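You operate a simulated robot arm through the tools that you are given. There is no shell and no other tool.

Carry out the task below with a simulated robot arm. There is one attempt and no reset: what you move stays moved.

Task
Put things in order on the top of the heat-test bench. At the end: the green module carrier stands where the blue module carrier stood; the purple silicone puck from the top of the heat-test bench stands where the green module carrier stood; the green press block is on the pink sample box; the blue module carrier is on the white panel board (marked "Cellwick"); whatever was shut is shut again. Leave all else as you found it, and nothing knocked over. Set down upright: blue module carrier.
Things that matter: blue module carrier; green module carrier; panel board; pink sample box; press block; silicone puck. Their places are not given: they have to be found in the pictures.

Only the result counts: the job must be done as asked and must still hold three seconds after the hand-in. Knocking over, shifting, dropping, spilling or breaking anything else fails it.

Robot
A 7-joint arm with a two-finger parallel gripper, fixed in place. Base frame: the origin is at the foot of the arm, x ahead of it, y to its left, z up; the work surface is at about z = 0. Units: mm, degrees, N and s.
With the tool pointing down near the work surface it reaches from about 220 to 580 mm from the base axis. Its first joint turns from -66.0 to 66.0 degrees. Payload 2.5 kg.
The tool frame sits at the grasp point between the pads (the TCP): z along the fingers, y along the line on which they close. The tips reach 23 mm beyond it. Largest opening 94 mm; finger width 38, thickness 10; the body of the gripper, 54 by 96 mm, starts 39 mm behind the TCP.
Orientation is told as [roll, pitch, yaw] about the base's x, y, z axes, in that order, counted from this pose: with the fingers straight down and closing along the base's y, the tool's x points along the base's -x, its y along +y and its z along -z.

Tools
- The arm moves only by the tool send_rows. Its arguments are lists of equal length, an entry for each row: "delta_pos": the shift along the tool's x, y, z in mm, a list of three; "turn": the turn, a rotation vector about the tool's x, y, z in degrees, a list of three. In form: {"delta_pos": [[tx, ty, tz], ...], "turn": [[ax, ay, az], ...]}. A call has 1 to 20 rows; each row is the pose to reach, as a shift and turn from the pose commanded when the call began, along the tool's axes at that moment. "grip" is the finger opening in mm, from 0 to 94, set as the call begins (left out, the last holds). A row lasts 0.2 s, in which the tool goes at most 50 mm and 8.6 degrees; a call with a longer step from one row to the next is refused whole, and so is a gripper value outside its range. Where a pose cannot be reached the arm comes as near as it can. A force on the tool above 40 N (or 10 N above the force at the start of the call, whichever is more), or a blocked arm, ends the call early, and 0.2 s more pass. Each finger travels about 108 mm/s and halts on what it meets, pressing with about 38 N; the grip force reading is that of the motor and also rises with nothing between the fingers. The clock runs only during rows and for 0.2 s after the last one: add rows that repeat a pose to give the fingers time. It gives the time, the measured TCP pose, the force on the tool (base axes), the opening and the grip force at its end, in the units of the frame above (readings bear some noise), with the torque about the TCP (base axes, N m) and any sound that the robot's microphone picked up, and new pictures: "pictures" is both (left out), scene, wrist or none.
- Cameras (640 x 400 px; columns grow to the right, rows downward): "scene" is fixed at [103.9, -403.7, 528.8]; the picture's right is [0.91, -0.41, 0.00], its down [-0.29, -0.64, -0.71] and it looks along [0.29, 0.64, -0.71] (base axes); focal length 214 px, centre (320, 200). "wrist" rides on the gripper at [86, 16, -75] in the tool frame; the picture's right is [-0.18, 0.98, 0.00], its down [-0.58, -0.11, -0.81] and it looks along [-0.79, -0.15, 0.59] (tool axes); focal length 243 px, centre (320, 200).
- locate(camera, pixels): for up to 12 pixels [column, row] of the newest picture of that camera ("zoom" is the newest enlarged one), the place [x, y, z] in the base frame of the surface seen there, good to about 2 mm. The clock stands still meanwhile.
- enlarge(camera, box): a new picture of the part [left, top, right, bottom] of that camera's present view, enlarged. The clock stands still meanwhile.
- close_job(): hands the job in; it is judged then, once.

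Open the gripper and draw the arm clear of the work before you hand the job in, unless the task says otherwise.

The tools are called after "Emit:" by a JSON object that holds its "method" and its "body". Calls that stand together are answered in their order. send_rows: Moves the arm, as the interface text tells. Its arguments: {"type":"object","properties":{"delta_pos":{"type":"array","items":{"type":"array","items":{"type":"number"}}},"turn":{"type":"array","items":{"type":"array","items":{"type":"number"}}},"grip":{"type":"number"},"pictures":{"type":"string","enum":["both","scene","wrist","none"]}},"required":["delta_pos","turn"]} The other tools are called the same way: locate (camera, pixels) gives the place of the surface under pixels of a picture; enlarge (camera, box) takes an enlarged picture of a part of a camera's view; close_job () hands the job in.

At the start:

```text
time_s: 0.0
tool_pos: [342.6, 6.4, 339.1]
tcp_rot: [0.0, 0.0, -0.1]
ft_force: [-1.0, -1.2, -0.7]
ft_torque: [0.03, 0.0, 0.01]
opening: 94.2
gripper_force: 0.0
```

scene: 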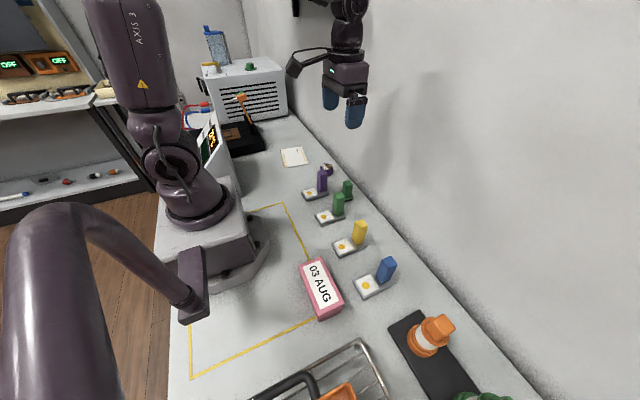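
wrist: 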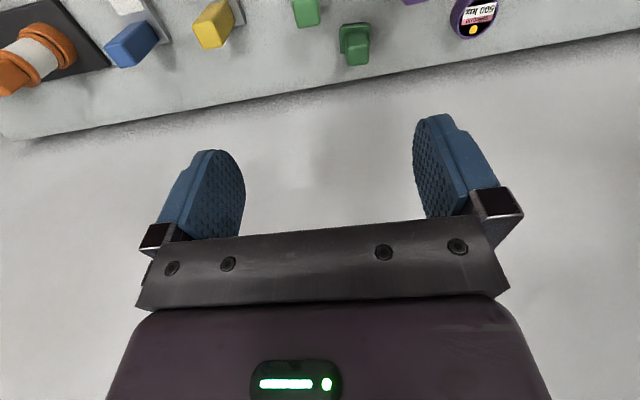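

The scene shows carriers at about (320,185) to (375,280), a pink box near (320,288), and a white board near (294,157). I'll enlarge the region to identify things.

Emit:
{"method": "enlarge", "body": {"camera": "scene", "box": [260, 130, 420, 230]}}

Emit:
{"method": "enlarge", "body": {"camera": "scene", "box": [280, 220, 440, 320]}}

Emit:
{"method": "enlarge", "body": {"camera": "scene", "box": [160, 20, 320, 180]}}

Emit:
{"method": "enlarge", "body": {"camera": "scene", "box": [240, 300, 560, 400]}}

Emit:
{"method": "enlarge", "body": {"camera": "wrist", "box": [280, 0, 520, 150]}}

```text
4.00 times, centred on (340, 180) of scene
```

zoom: 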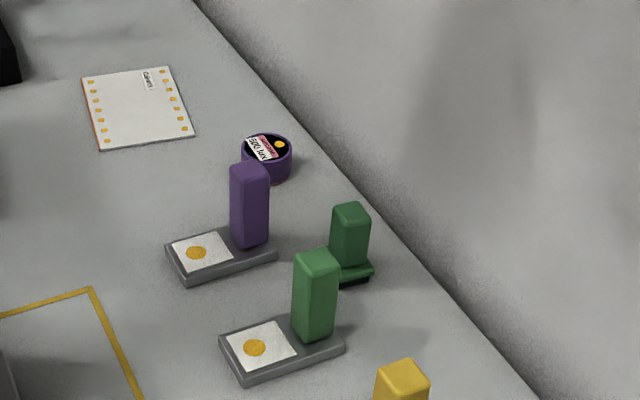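

```text
4.00 times, centred on (360, 270) of scene
```

zoom: 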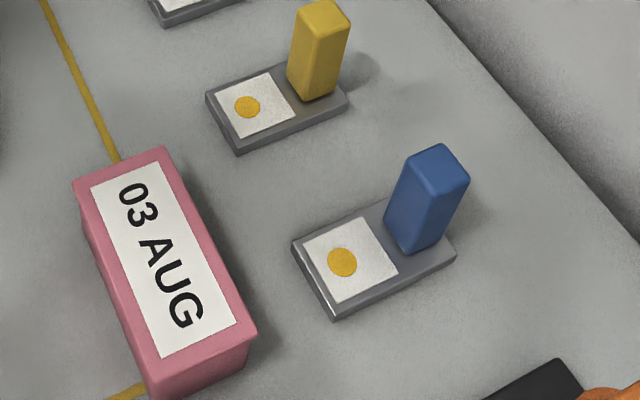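

```text
2.50 times, centred on (240, 100) of scene
```

zoom: 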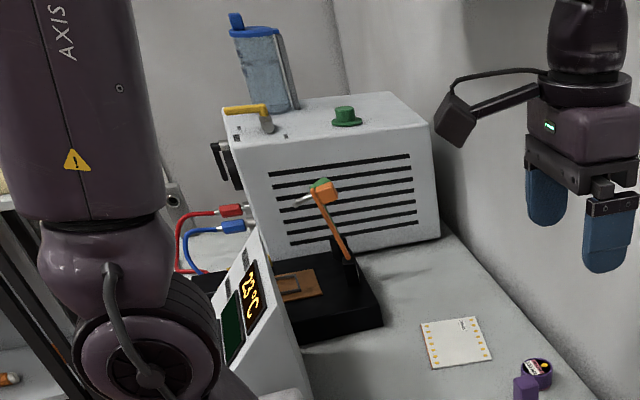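

```text
2.00 times, centred on (400, 350) of scene
```

zoom: 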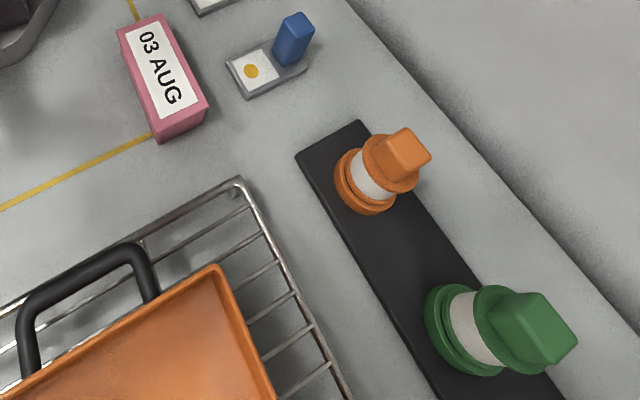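

```text
2.67 times, centred on (400, 75) of wrist
```

zoom: 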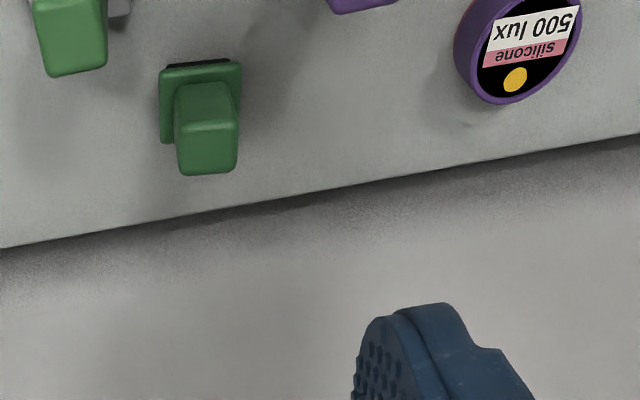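

I'll measure the main objects: the carriers, press block, puck, board and pink box, using pixels in the scene view.

Emit:
{"method": "enlarge", "body": {"camera": "scene", "box": [260, 130, 420, 230]}}

Emit:
{"method": "locate", "body": {"camera": "zoom", "pixels": [[82, 80], [168, 67], [194, 134], [101, 149], [150, 80], [280, 145], [262, 150], [243, 150], [290, 148], [268, 138], [270, 162], [265, 180]]}}

Emit:
{"method": "locate", "body": {"camera": "zoom", "pixels": [[220, 340], [242, 380], [343, 346], [255, 347], [318, 255], [300, 260], [338, 262], [315, 335], [290, 320], [350, 210], [350, 250], [355, 272]]}}

Emit:
{"method": "locate", "body": {"camera": "zoom", "pixels": [[165, 250], [188, 283], [276, 256], [195, 252], [250, 170], [250, 240], [90, 290], [335, 210], [367, 212], [374, 266], [345, 280], [370, 275]]}}

```text
4.00 times, centred on (340, 180) of scene
```

zoom: 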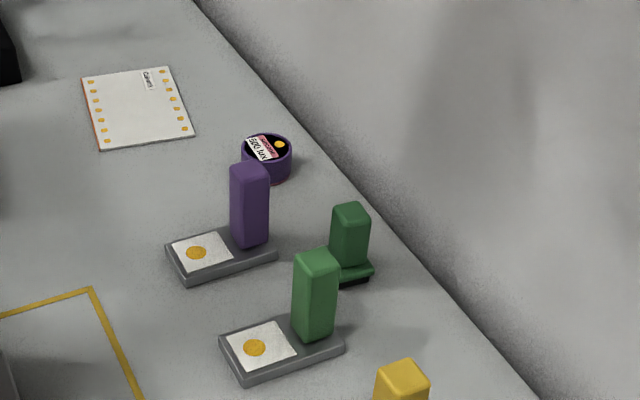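

```text
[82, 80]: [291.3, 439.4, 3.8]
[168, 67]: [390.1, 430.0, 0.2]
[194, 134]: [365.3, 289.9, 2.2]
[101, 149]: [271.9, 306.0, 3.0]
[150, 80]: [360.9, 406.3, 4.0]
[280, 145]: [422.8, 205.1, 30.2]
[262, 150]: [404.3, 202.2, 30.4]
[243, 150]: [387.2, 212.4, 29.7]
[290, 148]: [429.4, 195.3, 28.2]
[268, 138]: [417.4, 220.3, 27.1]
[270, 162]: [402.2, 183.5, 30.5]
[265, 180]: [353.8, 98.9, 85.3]
```

```text
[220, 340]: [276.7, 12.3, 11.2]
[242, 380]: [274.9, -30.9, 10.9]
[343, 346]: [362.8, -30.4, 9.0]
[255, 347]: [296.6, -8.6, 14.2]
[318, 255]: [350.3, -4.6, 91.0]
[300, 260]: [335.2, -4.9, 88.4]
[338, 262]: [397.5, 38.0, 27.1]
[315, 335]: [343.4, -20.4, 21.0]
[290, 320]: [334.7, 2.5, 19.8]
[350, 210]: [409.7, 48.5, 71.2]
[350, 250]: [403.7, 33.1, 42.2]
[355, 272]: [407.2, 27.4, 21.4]
```

```text
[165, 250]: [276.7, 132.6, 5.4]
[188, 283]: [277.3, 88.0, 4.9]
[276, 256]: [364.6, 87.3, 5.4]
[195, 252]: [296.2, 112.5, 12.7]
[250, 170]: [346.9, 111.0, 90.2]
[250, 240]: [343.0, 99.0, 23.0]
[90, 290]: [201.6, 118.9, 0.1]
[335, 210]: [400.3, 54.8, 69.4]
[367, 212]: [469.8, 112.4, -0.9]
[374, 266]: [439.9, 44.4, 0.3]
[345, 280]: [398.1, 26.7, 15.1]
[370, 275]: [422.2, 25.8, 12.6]
```

Next I measure the yellow and blue carriers, the pink box and the surrounding obstacles.

Emit:
{"method": "enlarge", "body": {"camera": "scene", "box": [280, 220, 440, 320]}}

Emit:
{"method": "locate", "body": {"camera": "zoom", "pixels": [[293, 243], [333, 316], [455, 255], [342, 262], [438, 152], [420, 175], [450, 180], [415, 243], [390, 215], [430, 165], [468, 175], [405, 160]]}}

Emit:
{"method": "locate", "body": {"camera": "zoom", "pixels": [[75, 182], [163, 148], [256, 330], [155, 385], [160, 260], [250, 360], [210, 395], [90, 235], [120, 190], [200, 330], [207, 95], [239, 150]]}}

Emit:
{"method": "locate", "body": {"camera": "scene", "pixels": [[388, 325], [414, 311], [430, 330], [445, 325], [360, 340], [340, 375], [480, 392], [270, 395], [244, 205], [283, 202], [316, 320], [192, 378]]}}

```text
4.00 times, centred on (360, 270) of scene
```

zoom: 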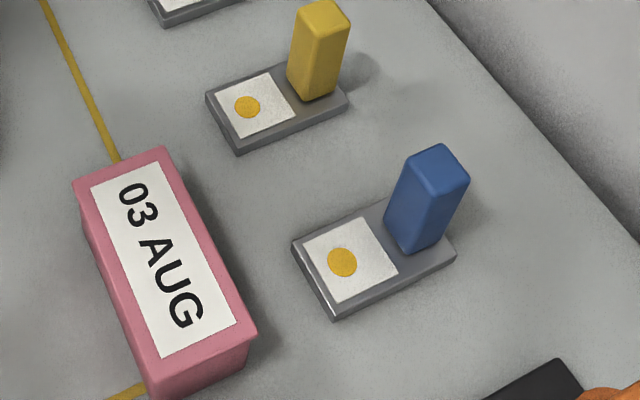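

```text
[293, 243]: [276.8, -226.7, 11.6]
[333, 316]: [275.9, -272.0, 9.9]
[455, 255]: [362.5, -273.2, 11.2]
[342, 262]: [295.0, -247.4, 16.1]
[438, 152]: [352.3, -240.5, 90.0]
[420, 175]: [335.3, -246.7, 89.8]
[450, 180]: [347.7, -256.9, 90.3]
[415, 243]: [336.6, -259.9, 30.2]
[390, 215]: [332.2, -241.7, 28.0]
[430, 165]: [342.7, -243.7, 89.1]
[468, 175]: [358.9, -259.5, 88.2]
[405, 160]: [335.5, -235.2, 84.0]
```

```text
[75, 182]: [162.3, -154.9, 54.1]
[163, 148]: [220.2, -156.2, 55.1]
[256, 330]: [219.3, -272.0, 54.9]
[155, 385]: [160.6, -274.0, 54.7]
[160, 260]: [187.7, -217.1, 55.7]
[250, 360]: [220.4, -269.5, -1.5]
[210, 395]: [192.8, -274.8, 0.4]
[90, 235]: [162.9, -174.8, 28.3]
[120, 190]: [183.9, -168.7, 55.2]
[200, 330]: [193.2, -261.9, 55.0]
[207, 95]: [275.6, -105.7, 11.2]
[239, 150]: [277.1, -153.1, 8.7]
```

```text
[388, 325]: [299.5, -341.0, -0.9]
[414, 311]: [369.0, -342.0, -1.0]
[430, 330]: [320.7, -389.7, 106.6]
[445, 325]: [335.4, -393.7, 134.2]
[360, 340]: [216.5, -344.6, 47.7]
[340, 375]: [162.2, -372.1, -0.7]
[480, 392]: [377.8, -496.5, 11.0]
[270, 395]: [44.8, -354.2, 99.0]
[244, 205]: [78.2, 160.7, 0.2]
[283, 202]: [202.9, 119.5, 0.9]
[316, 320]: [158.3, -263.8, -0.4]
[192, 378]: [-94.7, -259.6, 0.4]
```

I'll confirm the board's label and check the surroundings near the board and press for clearance.

Emit:
{"method": "enlarge", "body": {"camera": "scene", "box": [276, 142, 316, 170]}}

Emit:
{"method": "locate", "body": {"camera": "zoom", "pixels": [[80, 90], [290, 50], [355, 315], [120, 385], [40, 40], [100, 100], [330, 300]]}}

Emit:
{"method": "locate", "body": {"camera": "scene", "pixels": [[241, 98], [264, 146], [225, 155], [250, 125], [285, 115], [212, 125], [205, 155], [220, 110], [330, 165], [322, 185], [249, 67], [240, 140]]}}

Emit:
{"method": "enlarge", "body": {"camera": "scene", "box": [0, 0, 200, 220]}}

Emit:
{"method": "enlarge", "body": {"camera": "scene", "box": [310, 155, 370, 210]}}

```text
14.29 times, centred on (296, 156) of scene
```

zoom: 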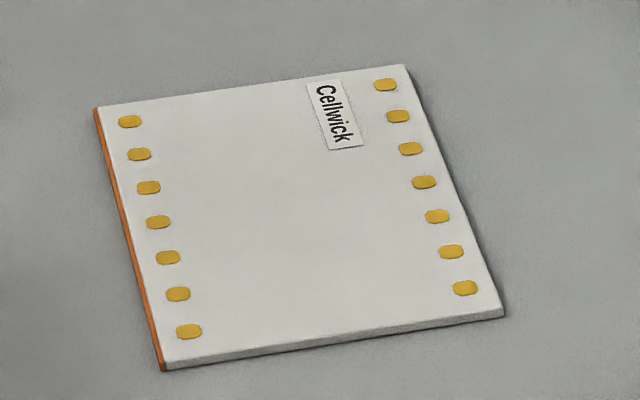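

```text
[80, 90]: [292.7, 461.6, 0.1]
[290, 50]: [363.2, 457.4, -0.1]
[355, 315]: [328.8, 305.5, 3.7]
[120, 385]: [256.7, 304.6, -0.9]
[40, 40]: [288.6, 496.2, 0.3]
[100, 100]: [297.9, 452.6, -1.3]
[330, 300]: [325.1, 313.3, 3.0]
```

```text
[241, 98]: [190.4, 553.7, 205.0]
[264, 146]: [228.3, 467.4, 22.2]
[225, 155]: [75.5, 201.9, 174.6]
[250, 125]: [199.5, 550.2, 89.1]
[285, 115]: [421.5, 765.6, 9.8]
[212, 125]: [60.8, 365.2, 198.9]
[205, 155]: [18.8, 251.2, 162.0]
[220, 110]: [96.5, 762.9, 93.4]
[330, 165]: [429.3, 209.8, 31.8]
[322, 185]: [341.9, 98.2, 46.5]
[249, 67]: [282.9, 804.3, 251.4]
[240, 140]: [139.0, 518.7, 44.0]
```

```text
1.82 times, centred on (100, 110) of scene
```

zoom: 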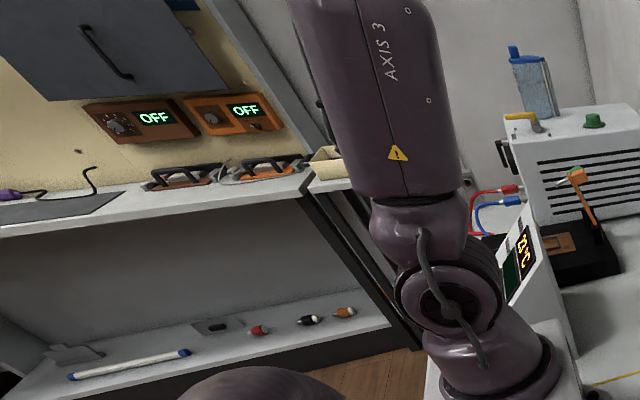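

```text
7.27 times, centred on (340, 182) of scene
```

zoom: 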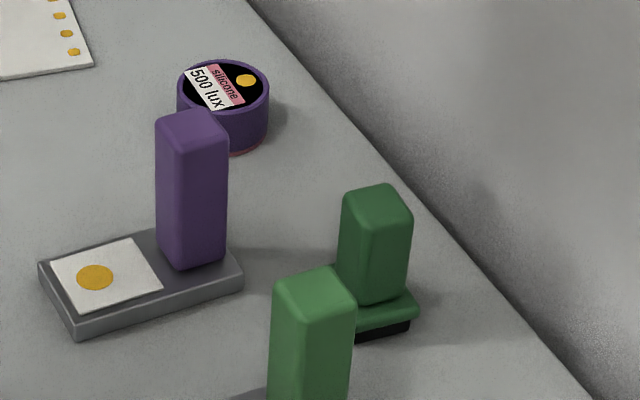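

The board reads "Cellwick" and the press block is the dark green stamp-shaped piece at (347,190). Blue carrier's post is around (346,-249); I move above it with the gripper open and look.

Emit:
{"method": "send_rows", "body": {"delta_pos": [[0, -35, 10], [0, -75, 25], [0, -115, 40], [-1, -155, 60], [-2, -195, 80], [-3, -230, 105], [-3.4, -255, 130], [-3.4, -255, 149], [-3.4, -255, 149]], "turn": [[0, 0, 0], [0, 0, 0], [0, 0, 0], [0, 0, 0], [0, 0, 0], [0, 0, 0], [0, 0, 0], [0, 0, 0], [0, 0, 0]], "grip": 94}}

```text
time_s: 2.0
tool_pos: [345.1, -249.7, 188.7]
tcp_rot: [0.0, 0.0, 0.1]
ft_force: [-0.5, 0.3, -0.3]
ft_torque: [0.01, 0.02, -0.01]
opening: 94.0
gripper_force: 0.1
```

scene: 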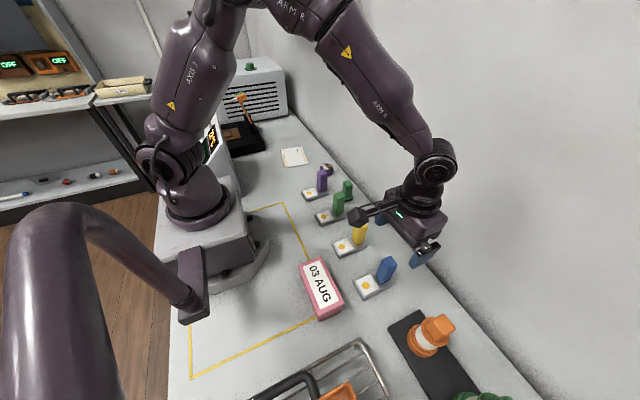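
wrist: 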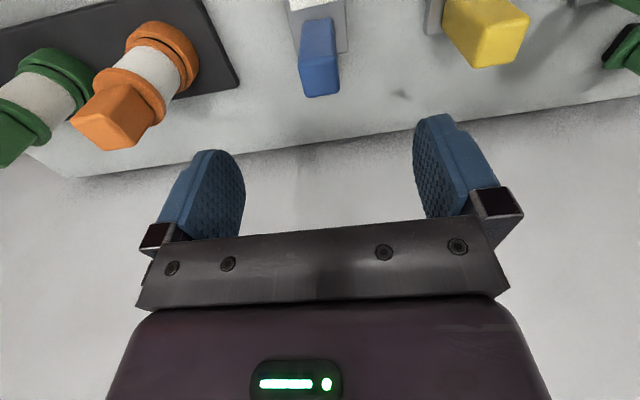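

The blue post appears at (319,57) in the wrist view, between the fingers. I locate its corners to centre precisely.

Emit:
{"method": "enlarge", "body": {"camera": "wrist", "box": [240, 0, 400, 100]}}

Emit:
{"method": "locate", "body": {"camera": "wrist", "pixels": [[303, 20], [331, 18], [303, 75], [337, 74], [319, 85], [306, 95], [338, 92], [320, 60], [292, 20], [345, 18], [293, 45], [345, 45]]}}

Emit:
{"method": "enlarge", "body": {"camera": "scene", "box": [340, 240, 420, 310]}}

```text
4.00 times, centred on (320, 50) of wrist
```

zoom: 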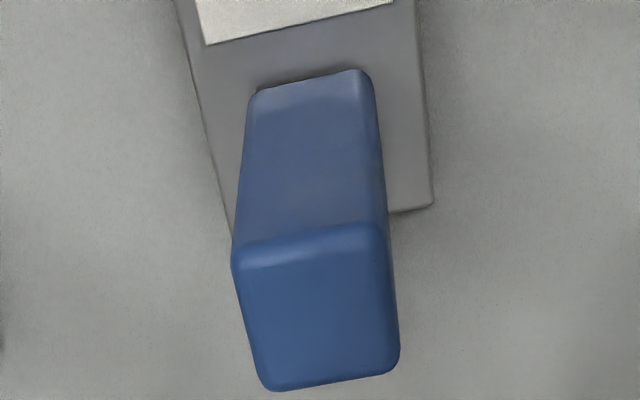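

```text
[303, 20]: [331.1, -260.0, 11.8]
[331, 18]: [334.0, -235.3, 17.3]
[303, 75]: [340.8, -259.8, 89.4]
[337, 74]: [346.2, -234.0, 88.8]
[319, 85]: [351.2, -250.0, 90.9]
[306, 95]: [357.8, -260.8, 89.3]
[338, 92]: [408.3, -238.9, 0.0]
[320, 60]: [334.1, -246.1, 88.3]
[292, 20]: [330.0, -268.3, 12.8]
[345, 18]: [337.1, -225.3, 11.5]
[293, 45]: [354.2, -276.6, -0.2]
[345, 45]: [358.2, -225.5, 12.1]
```

```text
5.71 times, centred on (380, 275) of scene
```

zoom: 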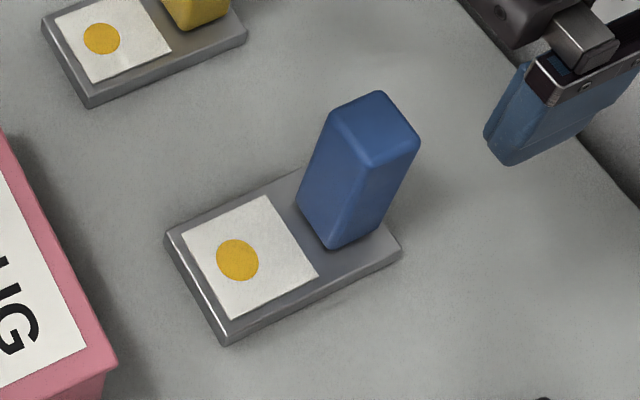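

The post spans about x 333–360, y -262 to -235, top 90. I descend to TCP z≈60 with the fingers narrowed to 64, still without touching.

Emit:
{"method": "send_rows", "body": {"delta_pos": [[-1, 0.5, 20], [-1, 0.5, 45], [-1, 0.5, 70], [-1, 0.5, 95], [-1, 0.5, 115], [-1, 0.5, 129], [-1, 0.5, 129]], "turn": [[0, 0, 0], [0, 0, 0], [0, 0, 0], [0, 0, 0], [0, 0, 0], [0, 0, 0], [0, 0, 0]], "grip": 64}}

```text
time_s: 3.6
tool_pos: [348.6, -246.5, 60.5]
tcp_rot: [0.1, 0.0, 0.0]
ft_force: [0.4, 0.6, 0.6]
ft_torque: [-0.01, 0.0, -0.03]
opening: 63.9
gripper_force: 0.1
```

scene: 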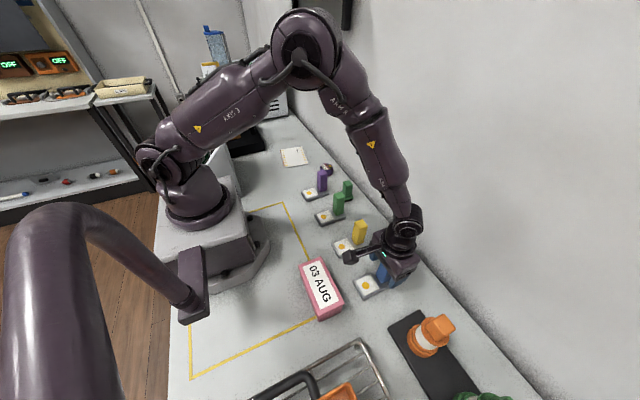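
wrist: 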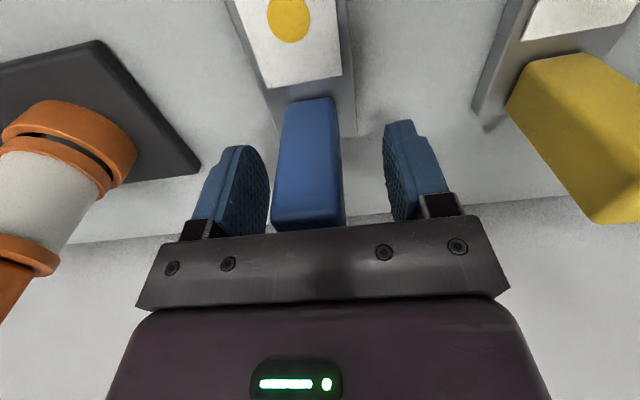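

The post looks nearer to the left (−y) finger, so I locate the post and finger pads to correct the centring before closing.

Emit:
{"method": "locate", "body": {"camera": "wrist", "pixels": [[279, 180], [338, 180], [310, 180], [290, 110], [330, 110], [262, 190], [395, 180], [388, 130], [240, 160], [310, 222], [275, 218], [343, 215]]}}

Emit:
{"method": "send_rows", "body": {"delta_pos": [[0, 0, 0]], "turn": [[0, 0, 0]], "pictures": "none"}}

Emit:
{"method": "send_rows", "body": {"delta_pos": [[0, 0, 0]], "turn": [[0, 0, 0]], "pictures": "none"}}

```text
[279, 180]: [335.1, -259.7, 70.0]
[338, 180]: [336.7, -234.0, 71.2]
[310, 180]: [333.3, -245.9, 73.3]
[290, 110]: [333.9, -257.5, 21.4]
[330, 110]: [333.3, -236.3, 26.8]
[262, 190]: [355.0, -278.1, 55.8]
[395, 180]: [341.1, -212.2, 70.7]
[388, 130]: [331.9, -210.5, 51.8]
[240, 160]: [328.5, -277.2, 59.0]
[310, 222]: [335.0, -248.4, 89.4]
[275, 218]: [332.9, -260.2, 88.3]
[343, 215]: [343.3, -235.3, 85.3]
```

```text
time_s: 4.0
tool_pos: [348.4, -246.0, 61.2]
tcp_rot: [0.0, 0.0, 0.0]
ft_force: [0.4, -0.6, -0.3]
ft_torque: [0.01, 0.02, 0.0]
opening: 63.8
gripper_force: 0.0
```

```text
time_s: 4.4
tool_pos: [349.1, -247.6, 61.7]
tcp_rot: [0.0, 0.0, 0.0]
ft_force: [-0.6, 0.5, -0.7]
ft_torque: [0.0, 0.02, -0.02]
opening: 64.1
gripper_force: 0.1
```

Readings average to TCP (348.7,-246.7,61), with the post centre near (346.3,-248.2). I shift by (-2,-1.5) and then close on the post.

Emit:
{"method": "send_rows", "body": {"delta_pos": [[2, -1.5, 0.5], [2, -1.5, 0.5]], "turn": [[0, 0, 0], [0, 0, 0]], "pictures": "none"}}

Emit:
{"method": "send_rows", "body": {"delta_pos": [[0, 0, 0], [0, 0, 0], [0, 0, 0], [0, 0, 0]], "turn": [[0, 0, 0], [0, 0, 0], [0, 0, 0], [0, 0, 0]], "grip": 15}}

```text
time_s: 5.0
tool_pos: [346.6, -248.8, 61.1]
tcp_rot: [0.0, 0.0, 0.0]
ft_force: [0.6, -1.1, -0.7]
ft_torque: [0.04, 0.0, 0.02]
opening: 64.2
gripper_force: 0.1
```

```text
time_s: 6.0
tool_pos: [345.1, -249.8, 62.1]
tcp_rot: [-0.1, 0.1, 0.1]
ft_force: [-0.1, -0.7, 1.9]
ft_torque: [0.05, -0.04, 0.01]
opening: 27.7
gripper_force: 38.1
```

scene: 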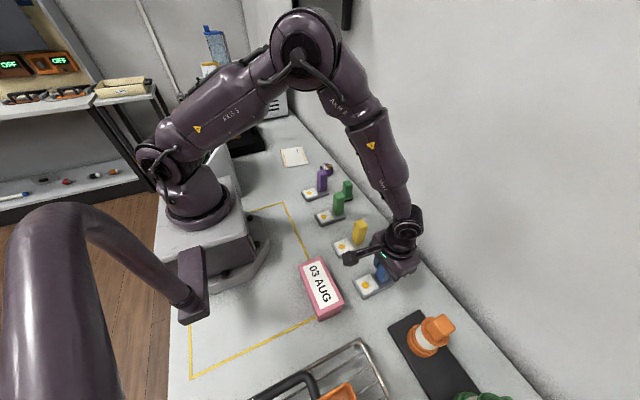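
wrist: 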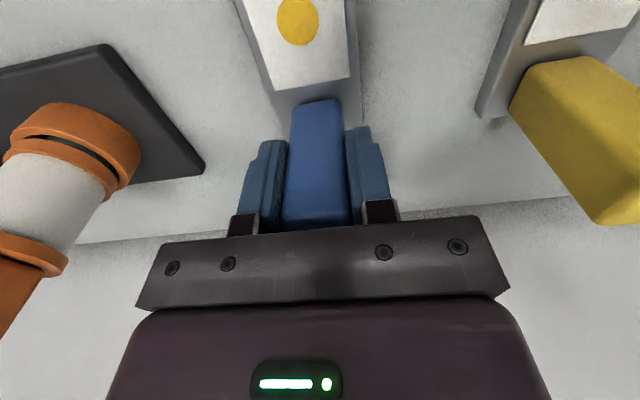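

The grip holds at 27.7 mm with 38 N. I lift straight up slowly and check the load.

Emit:
{"method": "send_rows", "body": {"delta_pos": [[0, 0, -5], [0, 0, -15], [0, 0, -35], [0, 0, -60], [0, 0, -85], [0, 0, -110], [0, 0, -130], [0, 0, -139], [0, 0, -139]], "turn": [[0, 0, 0], [0, 0, 0], [0, 0, 0], [0, 0, 0], [0, 0, 0], [0, 0, 0], [0, 0, 0], [0, 0, 0], [0, 0, 0]]}}

```text
time_s: 8.0
tool_pos: [343.4, -250.7, 200.6]
tcp_rot: [0.0, 0.0, 0.0]
ft_force: [-0.1, -0.2, -1.8]
ft_torque: [-0.01, -0.04, -0.03]
opening: 27.3
gripper_force: 37.7
```

scene: 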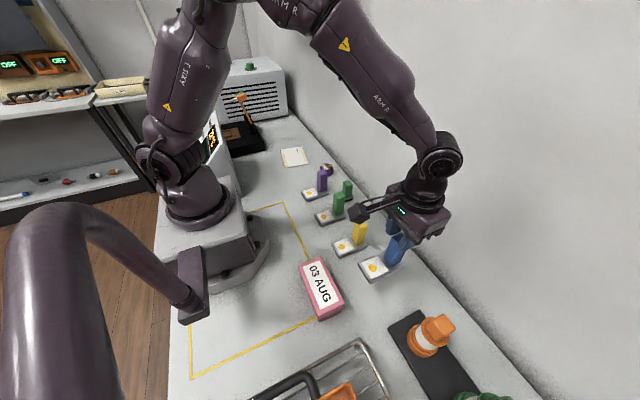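
wrist: 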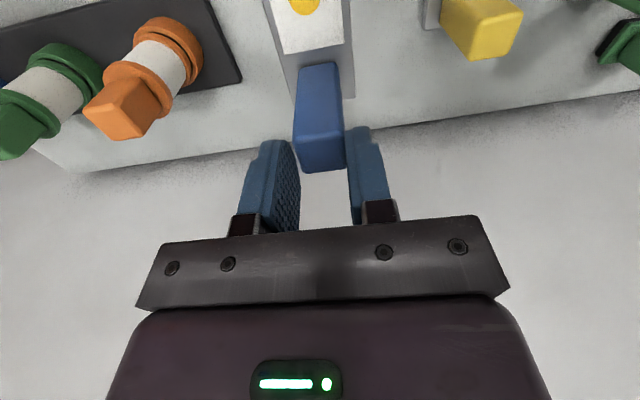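

The blue post has slid down within the fingers (its top now at row ~170 instead of 225). I check how it is hanging before doing anything else.

Emit:
{"method": "enlarge", "body": {"camera": "scene", "box": [340, 190, 460, 300]}}

Emit:
{"method": "locate", "body": {"camera": "wrist", "pixels": [[320, 150], [305, 135], [340, 135], [320, 168], [300, 170], [345, 168], [320, 90], [300, 50], [350, 90], [270, 10], [287, 95], [350, 10]]}}

Emit:
{"method": "enlarge", "body": {"camera": "wrist", "box": [220, 0, 420, 240]}}

```text
3.64 times, centred on (400, 245) of scene
```

zoom: 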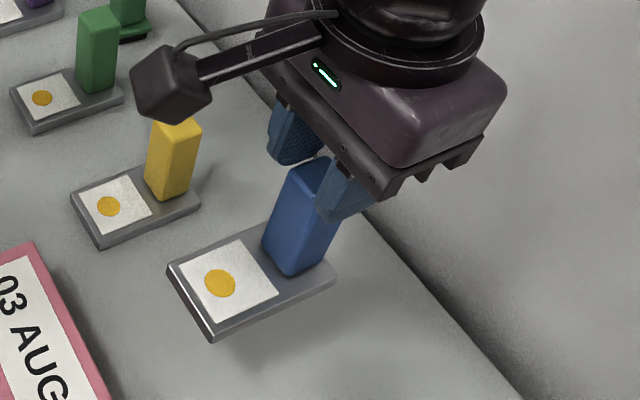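

```text
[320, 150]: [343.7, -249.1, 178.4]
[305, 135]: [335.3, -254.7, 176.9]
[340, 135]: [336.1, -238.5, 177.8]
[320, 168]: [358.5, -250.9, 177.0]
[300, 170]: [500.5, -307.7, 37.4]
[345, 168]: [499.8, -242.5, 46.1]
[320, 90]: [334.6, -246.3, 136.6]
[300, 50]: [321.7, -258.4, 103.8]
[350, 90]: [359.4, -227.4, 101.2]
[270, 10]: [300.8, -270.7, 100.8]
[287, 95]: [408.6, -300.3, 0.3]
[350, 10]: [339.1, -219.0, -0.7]
```

```text
1.67 times, centred on (320, 120) of wrist
```

zoom: 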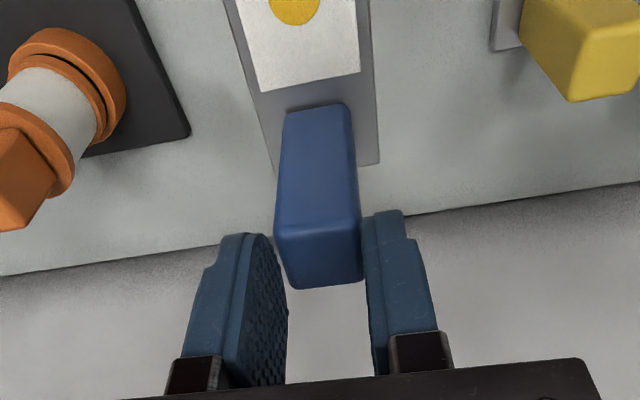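

Before moving I measure precisely how much of the post is still between the pads, using the fingertips and post top.

Emit:
{"method": "enlarge", "body": {"camera": "scene", "box": [380, 200, 430, 270]}}

Emit:
{"method": "locate", "body": {"camera": "wrist", "pixels": [[270, 141], [268, 150], [280, 145], [290, 160], [358, 127], [365, 130], [352, 150], [350, 135], [375, 150], [255, 180], [340, 105], [303, 108]]}}

Emit:
{"method": "locate", "body": {"camera": "scene", "pixels": [[400, 237], [395, 245], [398, 250], [404, 245], [388, 240], [385, 262], [392, 250], [405, 253], [410, 250], [383, 237], [390, 232], [402, 240]]}}

```text
5.71 times, centred on (405, 235) of scene
```

zoom: 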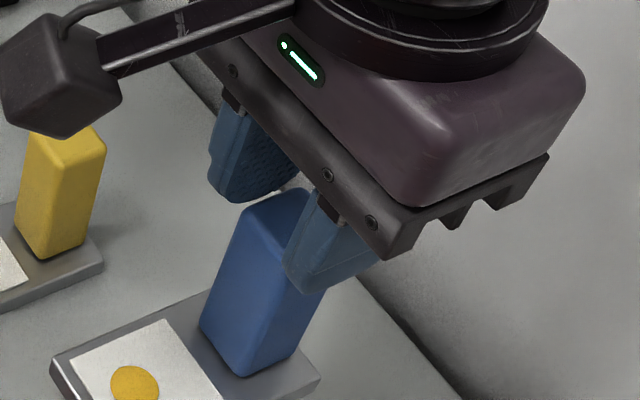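

```text
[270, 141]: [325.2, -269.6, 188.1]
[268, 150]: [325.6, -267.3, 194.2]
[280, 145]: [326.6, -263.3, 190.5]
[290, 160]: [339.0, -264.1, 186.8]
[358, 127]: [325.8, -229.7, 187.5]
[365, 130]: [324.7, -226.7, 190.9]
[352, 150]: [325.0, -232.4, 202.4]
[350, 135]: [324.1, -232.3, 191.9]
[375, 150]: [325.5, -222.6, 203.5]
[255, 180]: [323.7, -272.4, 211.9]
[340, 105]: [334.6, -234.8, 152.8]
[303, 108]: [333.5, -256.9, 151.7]
```

```text
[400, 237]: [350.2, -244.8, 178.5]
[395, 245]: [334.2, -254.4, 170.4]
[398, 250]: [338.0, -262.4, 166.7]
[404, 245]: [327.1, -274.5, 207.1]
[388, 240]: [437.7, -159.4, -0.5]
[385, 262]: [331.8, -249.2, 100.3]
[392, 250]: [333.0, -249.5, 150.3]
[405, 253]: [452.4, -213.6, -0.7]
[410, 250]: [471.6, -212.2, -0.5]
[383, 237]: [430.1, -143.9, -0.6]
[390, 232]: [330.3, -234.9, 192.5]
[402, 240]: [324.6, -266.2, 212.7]
```

The post top (z≈178) is right at the fingertips, so the carrier is about to slip out. I lower it quickly straight back to where it came from.

Emit:
{"method": "send_rows", "body": {"delta_pos": [[0, 0, 45], [0, 0, 78], [0, 0, 85]], "turn": [[0, 0, 0], [0, 0, 0], [0, 0, 0]]}}

```text
time_s: 8.8
tool_pos: [346.3, -249.3, 114.8]
tcp_rot: [0.0, -0.1, 0.0]
ft_force: [-0.6, -0.2, -1.6]
ft_torque: [-0.01, -0.04, 0.01]
opening: 27.3
gripper_force: 38.2
```

scene: 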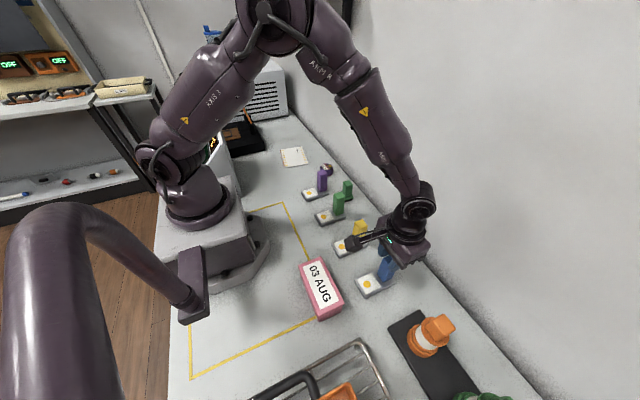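
wrist: 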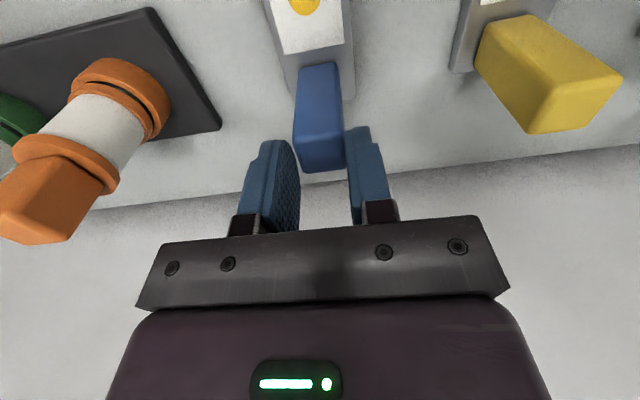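

The carrier is still held at the tips, about 2–3 mm above the table and over its original place. I lower it in small steps to touch down.

Emit:
{"method": "send_rows", "body": {"delta_pos": [[0, 0, 1], [0, 0, 2], [0, 0, 3], [0, 0, 3]], "turn": [[0, 0, 0], [0, 0, 0], [0, 0, 0], [0, 0, 0]]}}

Emit:
{"method": "locate", "body": {"camera": "wrist", "pixels": [[320, 150], [305, 138], [340, 138], [320, 165], [305, 80], [340, 80], [290, 60], [350, 60]]}}

Emit:
{"method": "enlarge", "body": {"camera": "scene", "box": [340, 210, 440, 310]}}

```text
time_s: 9.8
tool_pos: [345.8, -249.3, 111.5]
tcp_rot: [0.0, 0.0, 0.0]
ft_force: [0.2, -0.7, -2.2]
ft_torque: [-0.03, -0.05, 0.04]
opening: 27.2
gripper_force: 37.6
```

scene: 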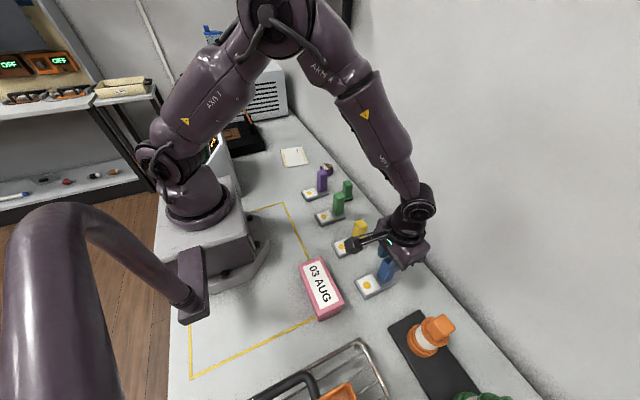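
wrist: 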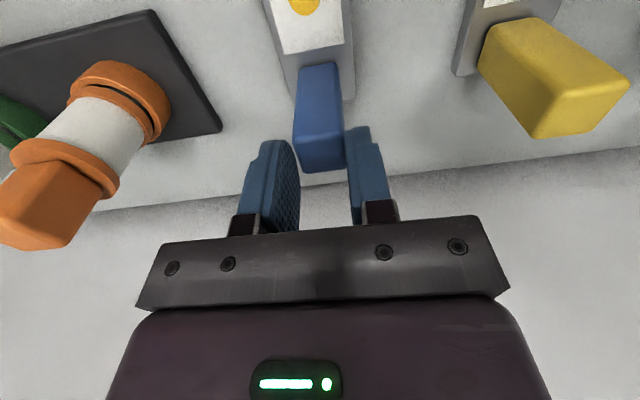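

```text
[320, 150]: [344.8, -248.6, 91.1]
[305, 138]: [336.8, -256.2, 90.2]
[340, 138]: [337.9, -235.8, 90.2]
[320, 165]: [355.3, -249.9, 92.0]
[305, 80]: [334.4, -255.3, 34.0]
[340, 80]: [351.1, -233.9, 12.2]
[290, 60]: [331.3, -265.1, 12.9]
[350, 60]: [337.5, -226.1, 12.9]
```

```text
4.00 times, centred on (390, 260) of scene
```

zoom: 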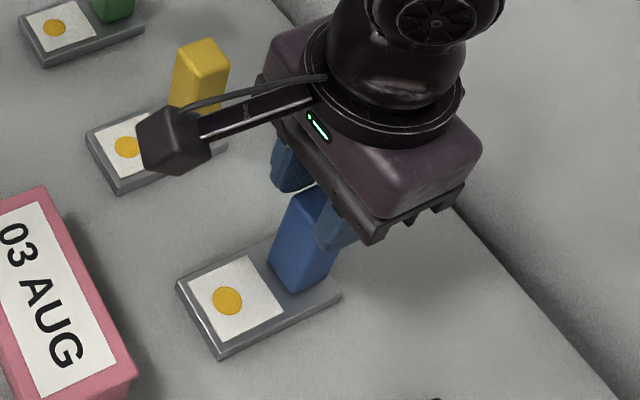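

Still hanging by about 1 mm. I continue down in half-millimetre steps to find contact.

Emit:
{"method": "send_rows", "body": {"delta_pos": [[0, 0, 0.5], [0, 0, 1], [0, 0, 1]], "turn": [[0, 0, 0], [0, 0, 0], [0, 0, 0]], "pictures": "none"}}

Emit:
{"method": "send_rows", "body": {"delta_pos": [[0, 0, 0.5], [0, 0, 0.5]], "turn": [[0, 0, 0], [0, 0, 0]], "pictures": "wrist"}}

```text
time_s: 10.6
tool_pos: [345.3, -250.2, 111.1]
tcp_rot: [0.0, -0.1, 0.0]
ft_force: [-1.7, 0.3, 10.7]
ft_torque: [0.32, 0.57, 0.0]
opening: 27.5
gripper_force: 37.6
```

```text
time_s: 11.2
tool_pos: [346.3, -250.6, 110.7]
tcp_rot: [-0.1, 0.0, 0.0]
ft_force: [-0.5, -0.9, 13.1]
ft_torque: [0.05, 0.52, 0.04]
opening: 27.4
gripper_force: 37.8
```

wrist: 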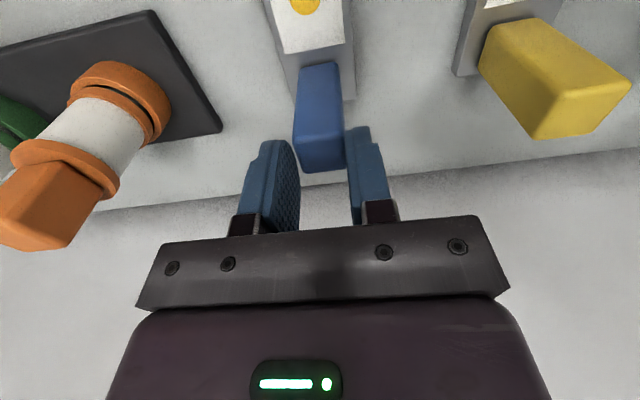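

Contact with the table is made (13 N) and the carrier is standing in its place. I ease the push off, then open the fingers.

Emit:
{"method": "send_rows", "body": {"delta_pos": [[0, 0, -0.8], [0, 0, -0.8]], "turn": [[0, 0, 0], [0, 0, 0]], "pictures": "none"}}

Emit:
{"method": "send_rows", "body": {"delta_pos": [[0, 0, 0], [0, 0, 0], [0, 0, 0]], "turn": [[0, 0, 0], [0, 0, 0], [0, 0, 0]], "grip": 60}}

```text
time_s: 11.8
tool_pos: [345.6, -251.4, 111.4]
tcp_rot: [-0.1, -0.1, 0.0]
ft_force: [1.3, -1.6, 4.3]
ft_torque: [-0.15, -0.33, -0.06]
opening: 27.1
gripper_force: 37.8
```

```text
time_s: 12.6
tool_pos: [346.4, -251.0, 112.0]
tcp_rot: [0.1, 0.0, 0.1]
ft_force: [0.4, 0.5, -0.5]
ft_torque: [0.02, 0.0, 0.0]
opening: 59.8
gripper_force: 0.1
```

scene: 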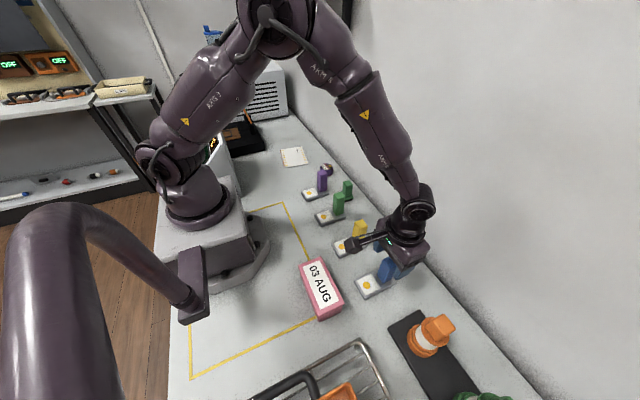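
wrist: 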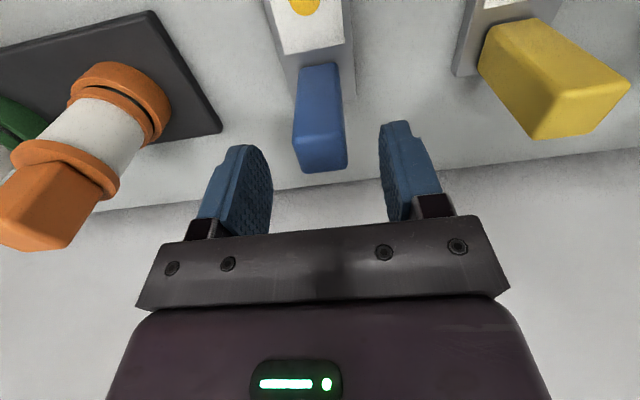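

The carrier stands freely again. I regrip with the TCP at about z=70 and test with a small lift.

Emit:
{"method": "send_rows", "body": {"delta_pos": [[0, 0.5, 10], [0, 0.5, 25], [0, 0.5, 40], [0, 0.5, 40]], "turn": [[0, 0, 0], [0, 0, 0], [0, 0, 0], [0, 0, 0]], "pictures": "none"}}

Emit:
{"method": "send_rows", "body": {"delta_pos": [[0, 0, 0], [0, 0, 0], [0, 0, 0], [0, 0, 0], [0, 0, 0]], "turn": [[0, 0, 0], [0, 0, 0], [0, 0, 0], [0, 0, 0], [0, 0, 0]], "grip": 0}}

```text
time_s: 13.6
tool_pos: [345.8, -249.2, 72.4]
tcp_rot: [0.1, 0.0, -0.1]
ft_force: [0.0, -1.1, 0.4]
ft_torque: [0.0, 0.0, -0.01]
opening: 60.0
gripper_force: 0.0
```

```text
time_s: 14.8
tool_pos: [344.8, -248.1, 72.3]
tcp_rot: [0.0, 0.0, 0.0]
ft_force: [0.3, -0.6, 0.7]
ft_torque: [-0.01, -0.05, 0.05]
opening: 27.4
gripper_force: 38.4
```

scene: 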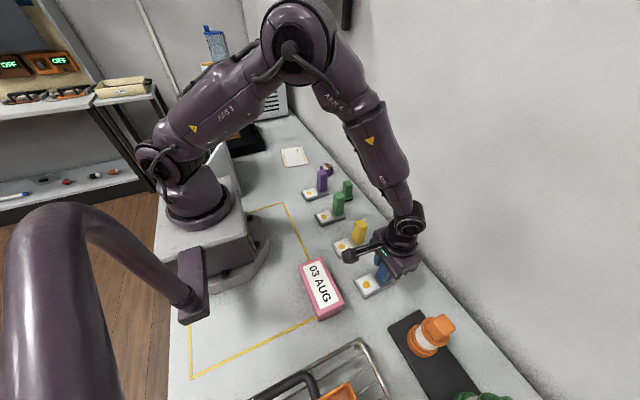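
wrist: 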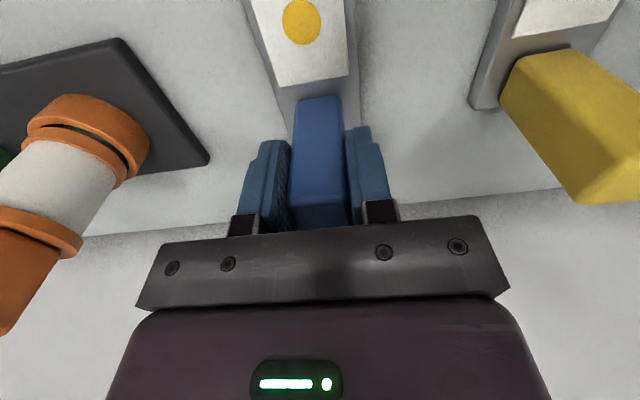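

Gripped at 27.4 mm. I lift a few millimetres slowly and compare the post position in the wrist view (post top now at row ~225).

Emit:
{"method": "send_rows", "body": {"delta_pos": [[0, 0, -1], [0, 0, -2], [0, 0, -4], [0, 0, -6], [0, 0, -6]], "turn": [[0, 0, 0], [0, 0, 0], [0, 0, 0], [0, 0, 0], [0, 0, 0]]}}

Emit:
{"method": "locate", "body": {"camera": "wrist", "pixels": [[318, 160], [318, 220], [318, 110], [285, 90], [352, 90], [318, 60]]}}

```text
time_s: 16.0
tool_pos: [345.3, -249.5, 77.6]
tcp_rot: [0.1, 0.2, 0.1]
ft_force: [0.3, 0.6, -1.8]
ft_torque: [0.03, -0.03, -0.02]
opening: 27.6
gripper_force: 38.0
```

scene: 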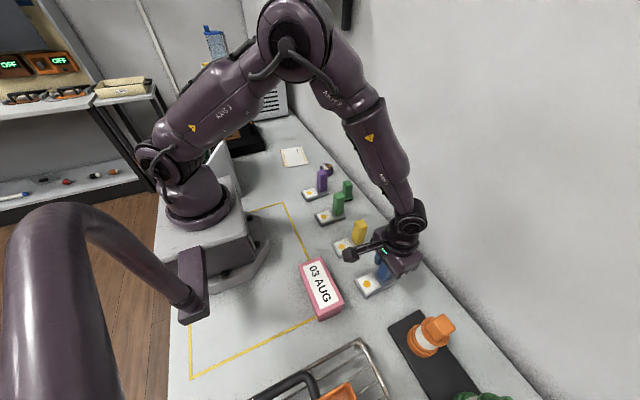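
wrist: 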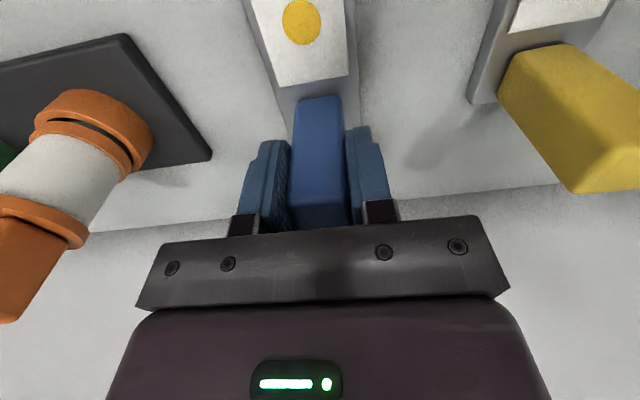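

```text
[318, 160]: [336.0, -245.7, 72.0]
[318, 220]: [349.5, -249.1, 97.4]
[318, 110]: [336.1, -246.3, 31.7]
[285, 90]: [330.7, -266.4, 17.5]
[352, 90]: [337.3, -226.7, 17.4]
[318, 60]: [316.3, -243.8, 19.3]
```

No slip: the carrier rose with the tool. I lift further to about z=160 slowly and look again.

Emit:
{"method": "send_rows", "body": {"delta_pos": [[0, 0, -6], [0, 0, -14], [0, 0, -24], [0, 0, -34], [0, 0, -42], [0, 0, -48], [0, 0, -50]], "turn": [[0, 0, 0], [0, 0, 0], [0, 0, 0], [0, 0, 0], [0, 0, 0], [0, 0, 0], [0, 0, 0]], "pictures": "wrist"}}

```text
time_s: 17.6
tool_pos: [345.7, -251.0, 127.7]
tcp_rot: [0.0, 0.0, -0.1]
ft_force: [0.1, 0.0, -2.2]
ft_torque: [0.03, -0.05, 0.0]
opening: 28.0
gripper_force: 38.1
```

wrist: 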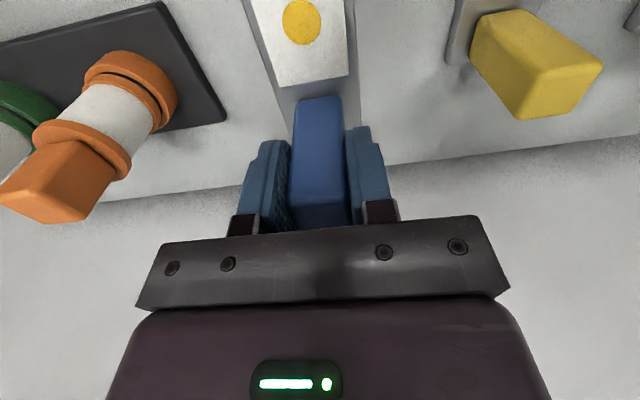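

Holding well. Before travelling I re-measure the board corners in an enlarged view.

Emit:
{"method": "enlarge", "body": {"camera": "scene", "box": [276, 142, 316, 170]}}

Emit:
{"method": "locate", "body": {"camera": "zoom", "pixels": [[102, 112], [402, 70], [497, 310], [170, 362], [110, 115], [395, 75], [490, 303], [175, 355], [300, 210], [250, 90], [440, 170], [330, 335]]}}

Emit:
{"method": "locate", "body": {"camera": "zoom", "pixels": [[130, 121], [188, 331], [465, 288], [386, 85], [158, 222], [424, 182]]}}

```text
14.29 times, centred on (296, 156) of scene
```

zoom: 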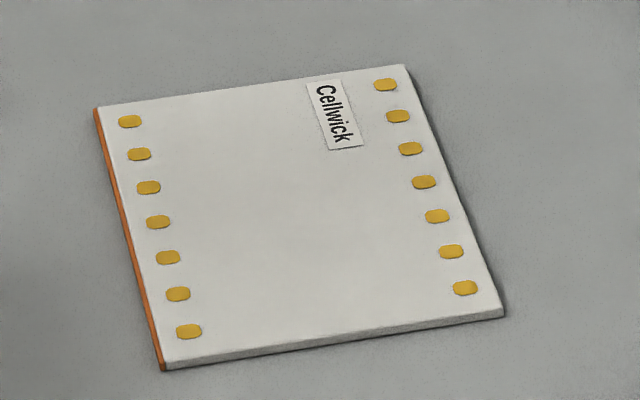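

```text
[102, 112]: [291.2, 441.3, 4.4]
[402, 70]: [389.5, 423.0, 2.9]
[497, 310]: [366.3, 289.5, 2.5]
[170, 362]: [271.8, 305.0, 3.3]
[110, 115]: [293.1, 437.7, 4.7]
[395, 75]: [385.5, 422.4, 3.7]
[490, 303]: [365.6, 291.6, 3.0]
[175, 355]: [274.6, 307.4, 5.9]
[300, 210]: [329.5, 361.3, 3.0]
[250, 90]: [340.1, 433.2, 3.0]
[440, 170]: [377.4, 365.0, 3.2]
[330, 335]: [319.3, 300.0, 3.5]
```

```text
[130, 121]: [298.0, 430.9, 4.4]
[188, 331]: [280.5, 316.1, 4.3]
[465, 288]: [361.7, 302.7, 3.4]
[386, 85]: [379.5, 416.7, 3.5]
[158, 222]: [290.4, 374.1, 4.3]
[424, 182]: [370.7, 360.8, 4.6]
```

Board centre is about (330,364.6), its long axis at about 81°, top z≈3.5. I raise to z≈230 first.

Emit:
{"method": "send_rows", "body": {"delta_pos": [[0, 0, -8], [0, 0, -24], [0, 0, -44], [0, 0, -64], [0, 0, -84], [0, 0, -98], [0, 0, -103], [0, 0, -103]], "turn": [[0, 0, 0], [0, 0, 0], [0, 0, 0], [0, 0, 0], [0, 0, 0], [0, 0, 0], [0, 0, 0], [0, 0, 0]], "pictures": "wrist"}}

```text
time_s: 19.4
tool_pos: [346.8, -249.5, 228.6]
tcp_rot: [0.0, -0.1, 0.0]
ft_force: [-0.2, -0.3, -2.2]
ft_torque: [0.01, -0.02, -0.02]
opening: 27.8
gripper_force: 37.8
```

wrist: 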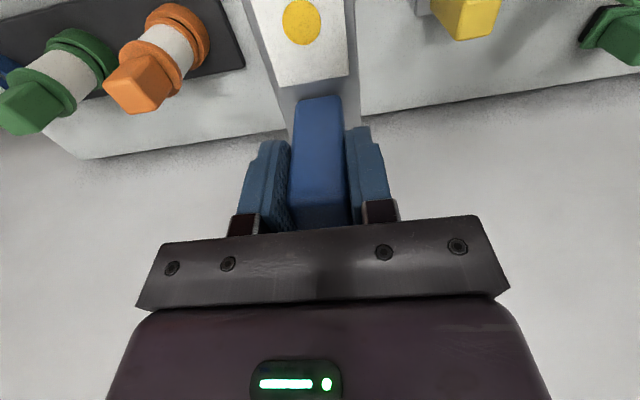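

No slip. Now I swing half-way toward the board (+y), turning gradually.

Emit:
{"method": "send_rows", "body": {"delta_pos": [[0, 8, 0], [0, 24, 0], [0, 46, 0], [0, 70, 0], [0, 95, 0], [0, 120, 0], [1, 145, 0], [2, 170, 0], [3, 195, 0], [4, 220, 0], [4, 245, 0], [5, 268, 0], [5, 290, 0], [5, 308, 0], [5, 317, 0], [5, 320, 0], [5, 320, 0]], "turn": [[0, 0, 0], [0, 0, -2], [0, 0, -5], [0, 0, -8], [0, 0, -11], [0, 0, -14], [0, 0, -17], [0, 0, -20], [0, 0, -23], [0, 0, -26], [0, 0, -29], [0, 0, -32], [0, 0, -35], [0, 0, -38], [0, 0, -40], [0, 0, -40], [0, 0, -40]]}}

```text
time_s: 23.0
tool_pos: [339.5, 69.5, 229.2]
tcp_rot: [0.0, -0.1, 40.1]
ft_force: [-0.8, 0.2, -2.5]
ft_torque: [0.02, 0.01, 0.02]
opening: 27.9
gripper_force: 38.2
```

scene: 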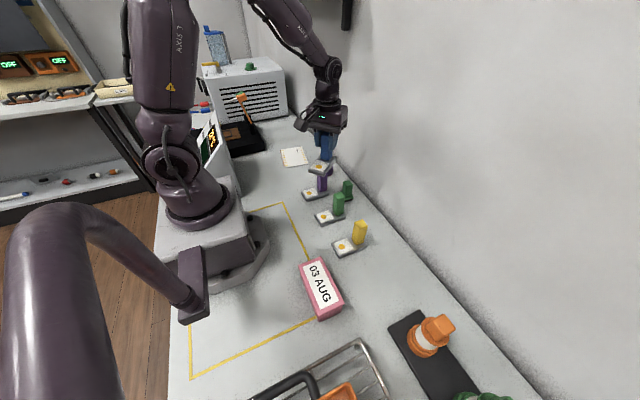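
wrist: 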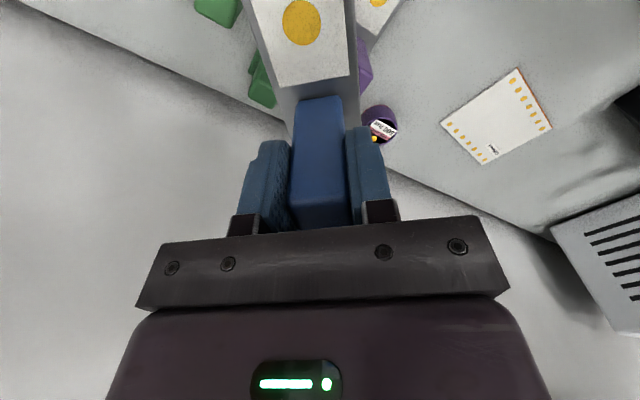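

Carrier is still firmly held; board visible at (495,115) in the wrist view. I continue to above the board, turning to 81°.

Emit:
{"method": "send_rows", "body": {"delta_pos": [[-5, 6.2, 0], [-15.1, 18.7, 0], [-29.2, 36.1, 0], [-44.3, 54.8, 0], [-60.4, 74.7, 0], [-75.5, 93.3, 0], [-91.5, 113.2, 0], [-106.6, 131.9, 0], [-122.7, 151.8, 0], [-138.8, 171.7, 0], [-153.9, 190.4, 0], [-169, 209.1, 0], [-182.1, 225.3, 0], [-193.2, 238.9, 0], [-199.2, 246.4, 0], [-201.2, 248.9, 0], [-201.2, 248.9, 0]], "turn": [[0, 0, 0], [0, 0, -2], [0, 0, -5], [0, 0, -8], [0, 0, -11], [0, 0, -14], [0, 0, -17], [0, 0, -20], [0, 0, -23], [0, 0, -26], [0, 0, -29], [0, 0, -32], [0, 0, -35], [0, 0, -38], [0, 0, -40], [0, 0, -41], [0, 0, -41]]}}

```text
time_s: 26.6
tool_pos: [335.4, 390.1, 230.4]
tcp_rot: [0.0, 0.0, 81.0]
ft_force: [0.1, -0.4, -1.9]
ft_torque: [0.01, -0.01, 0.01]
opening: 27.8
gripper_force: 37.8
```

scene: 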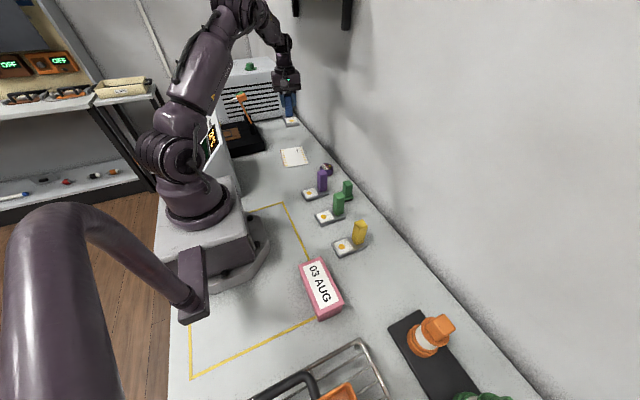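
wrist: 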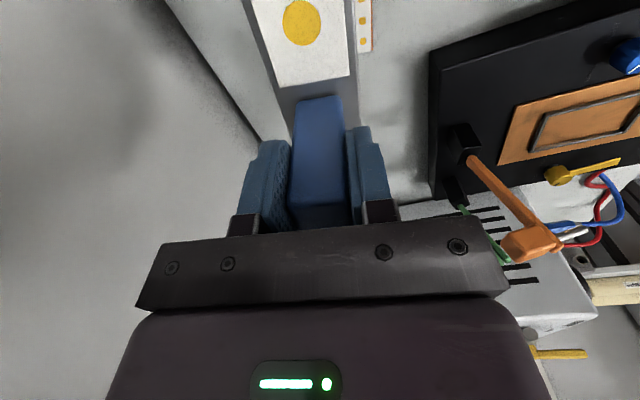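

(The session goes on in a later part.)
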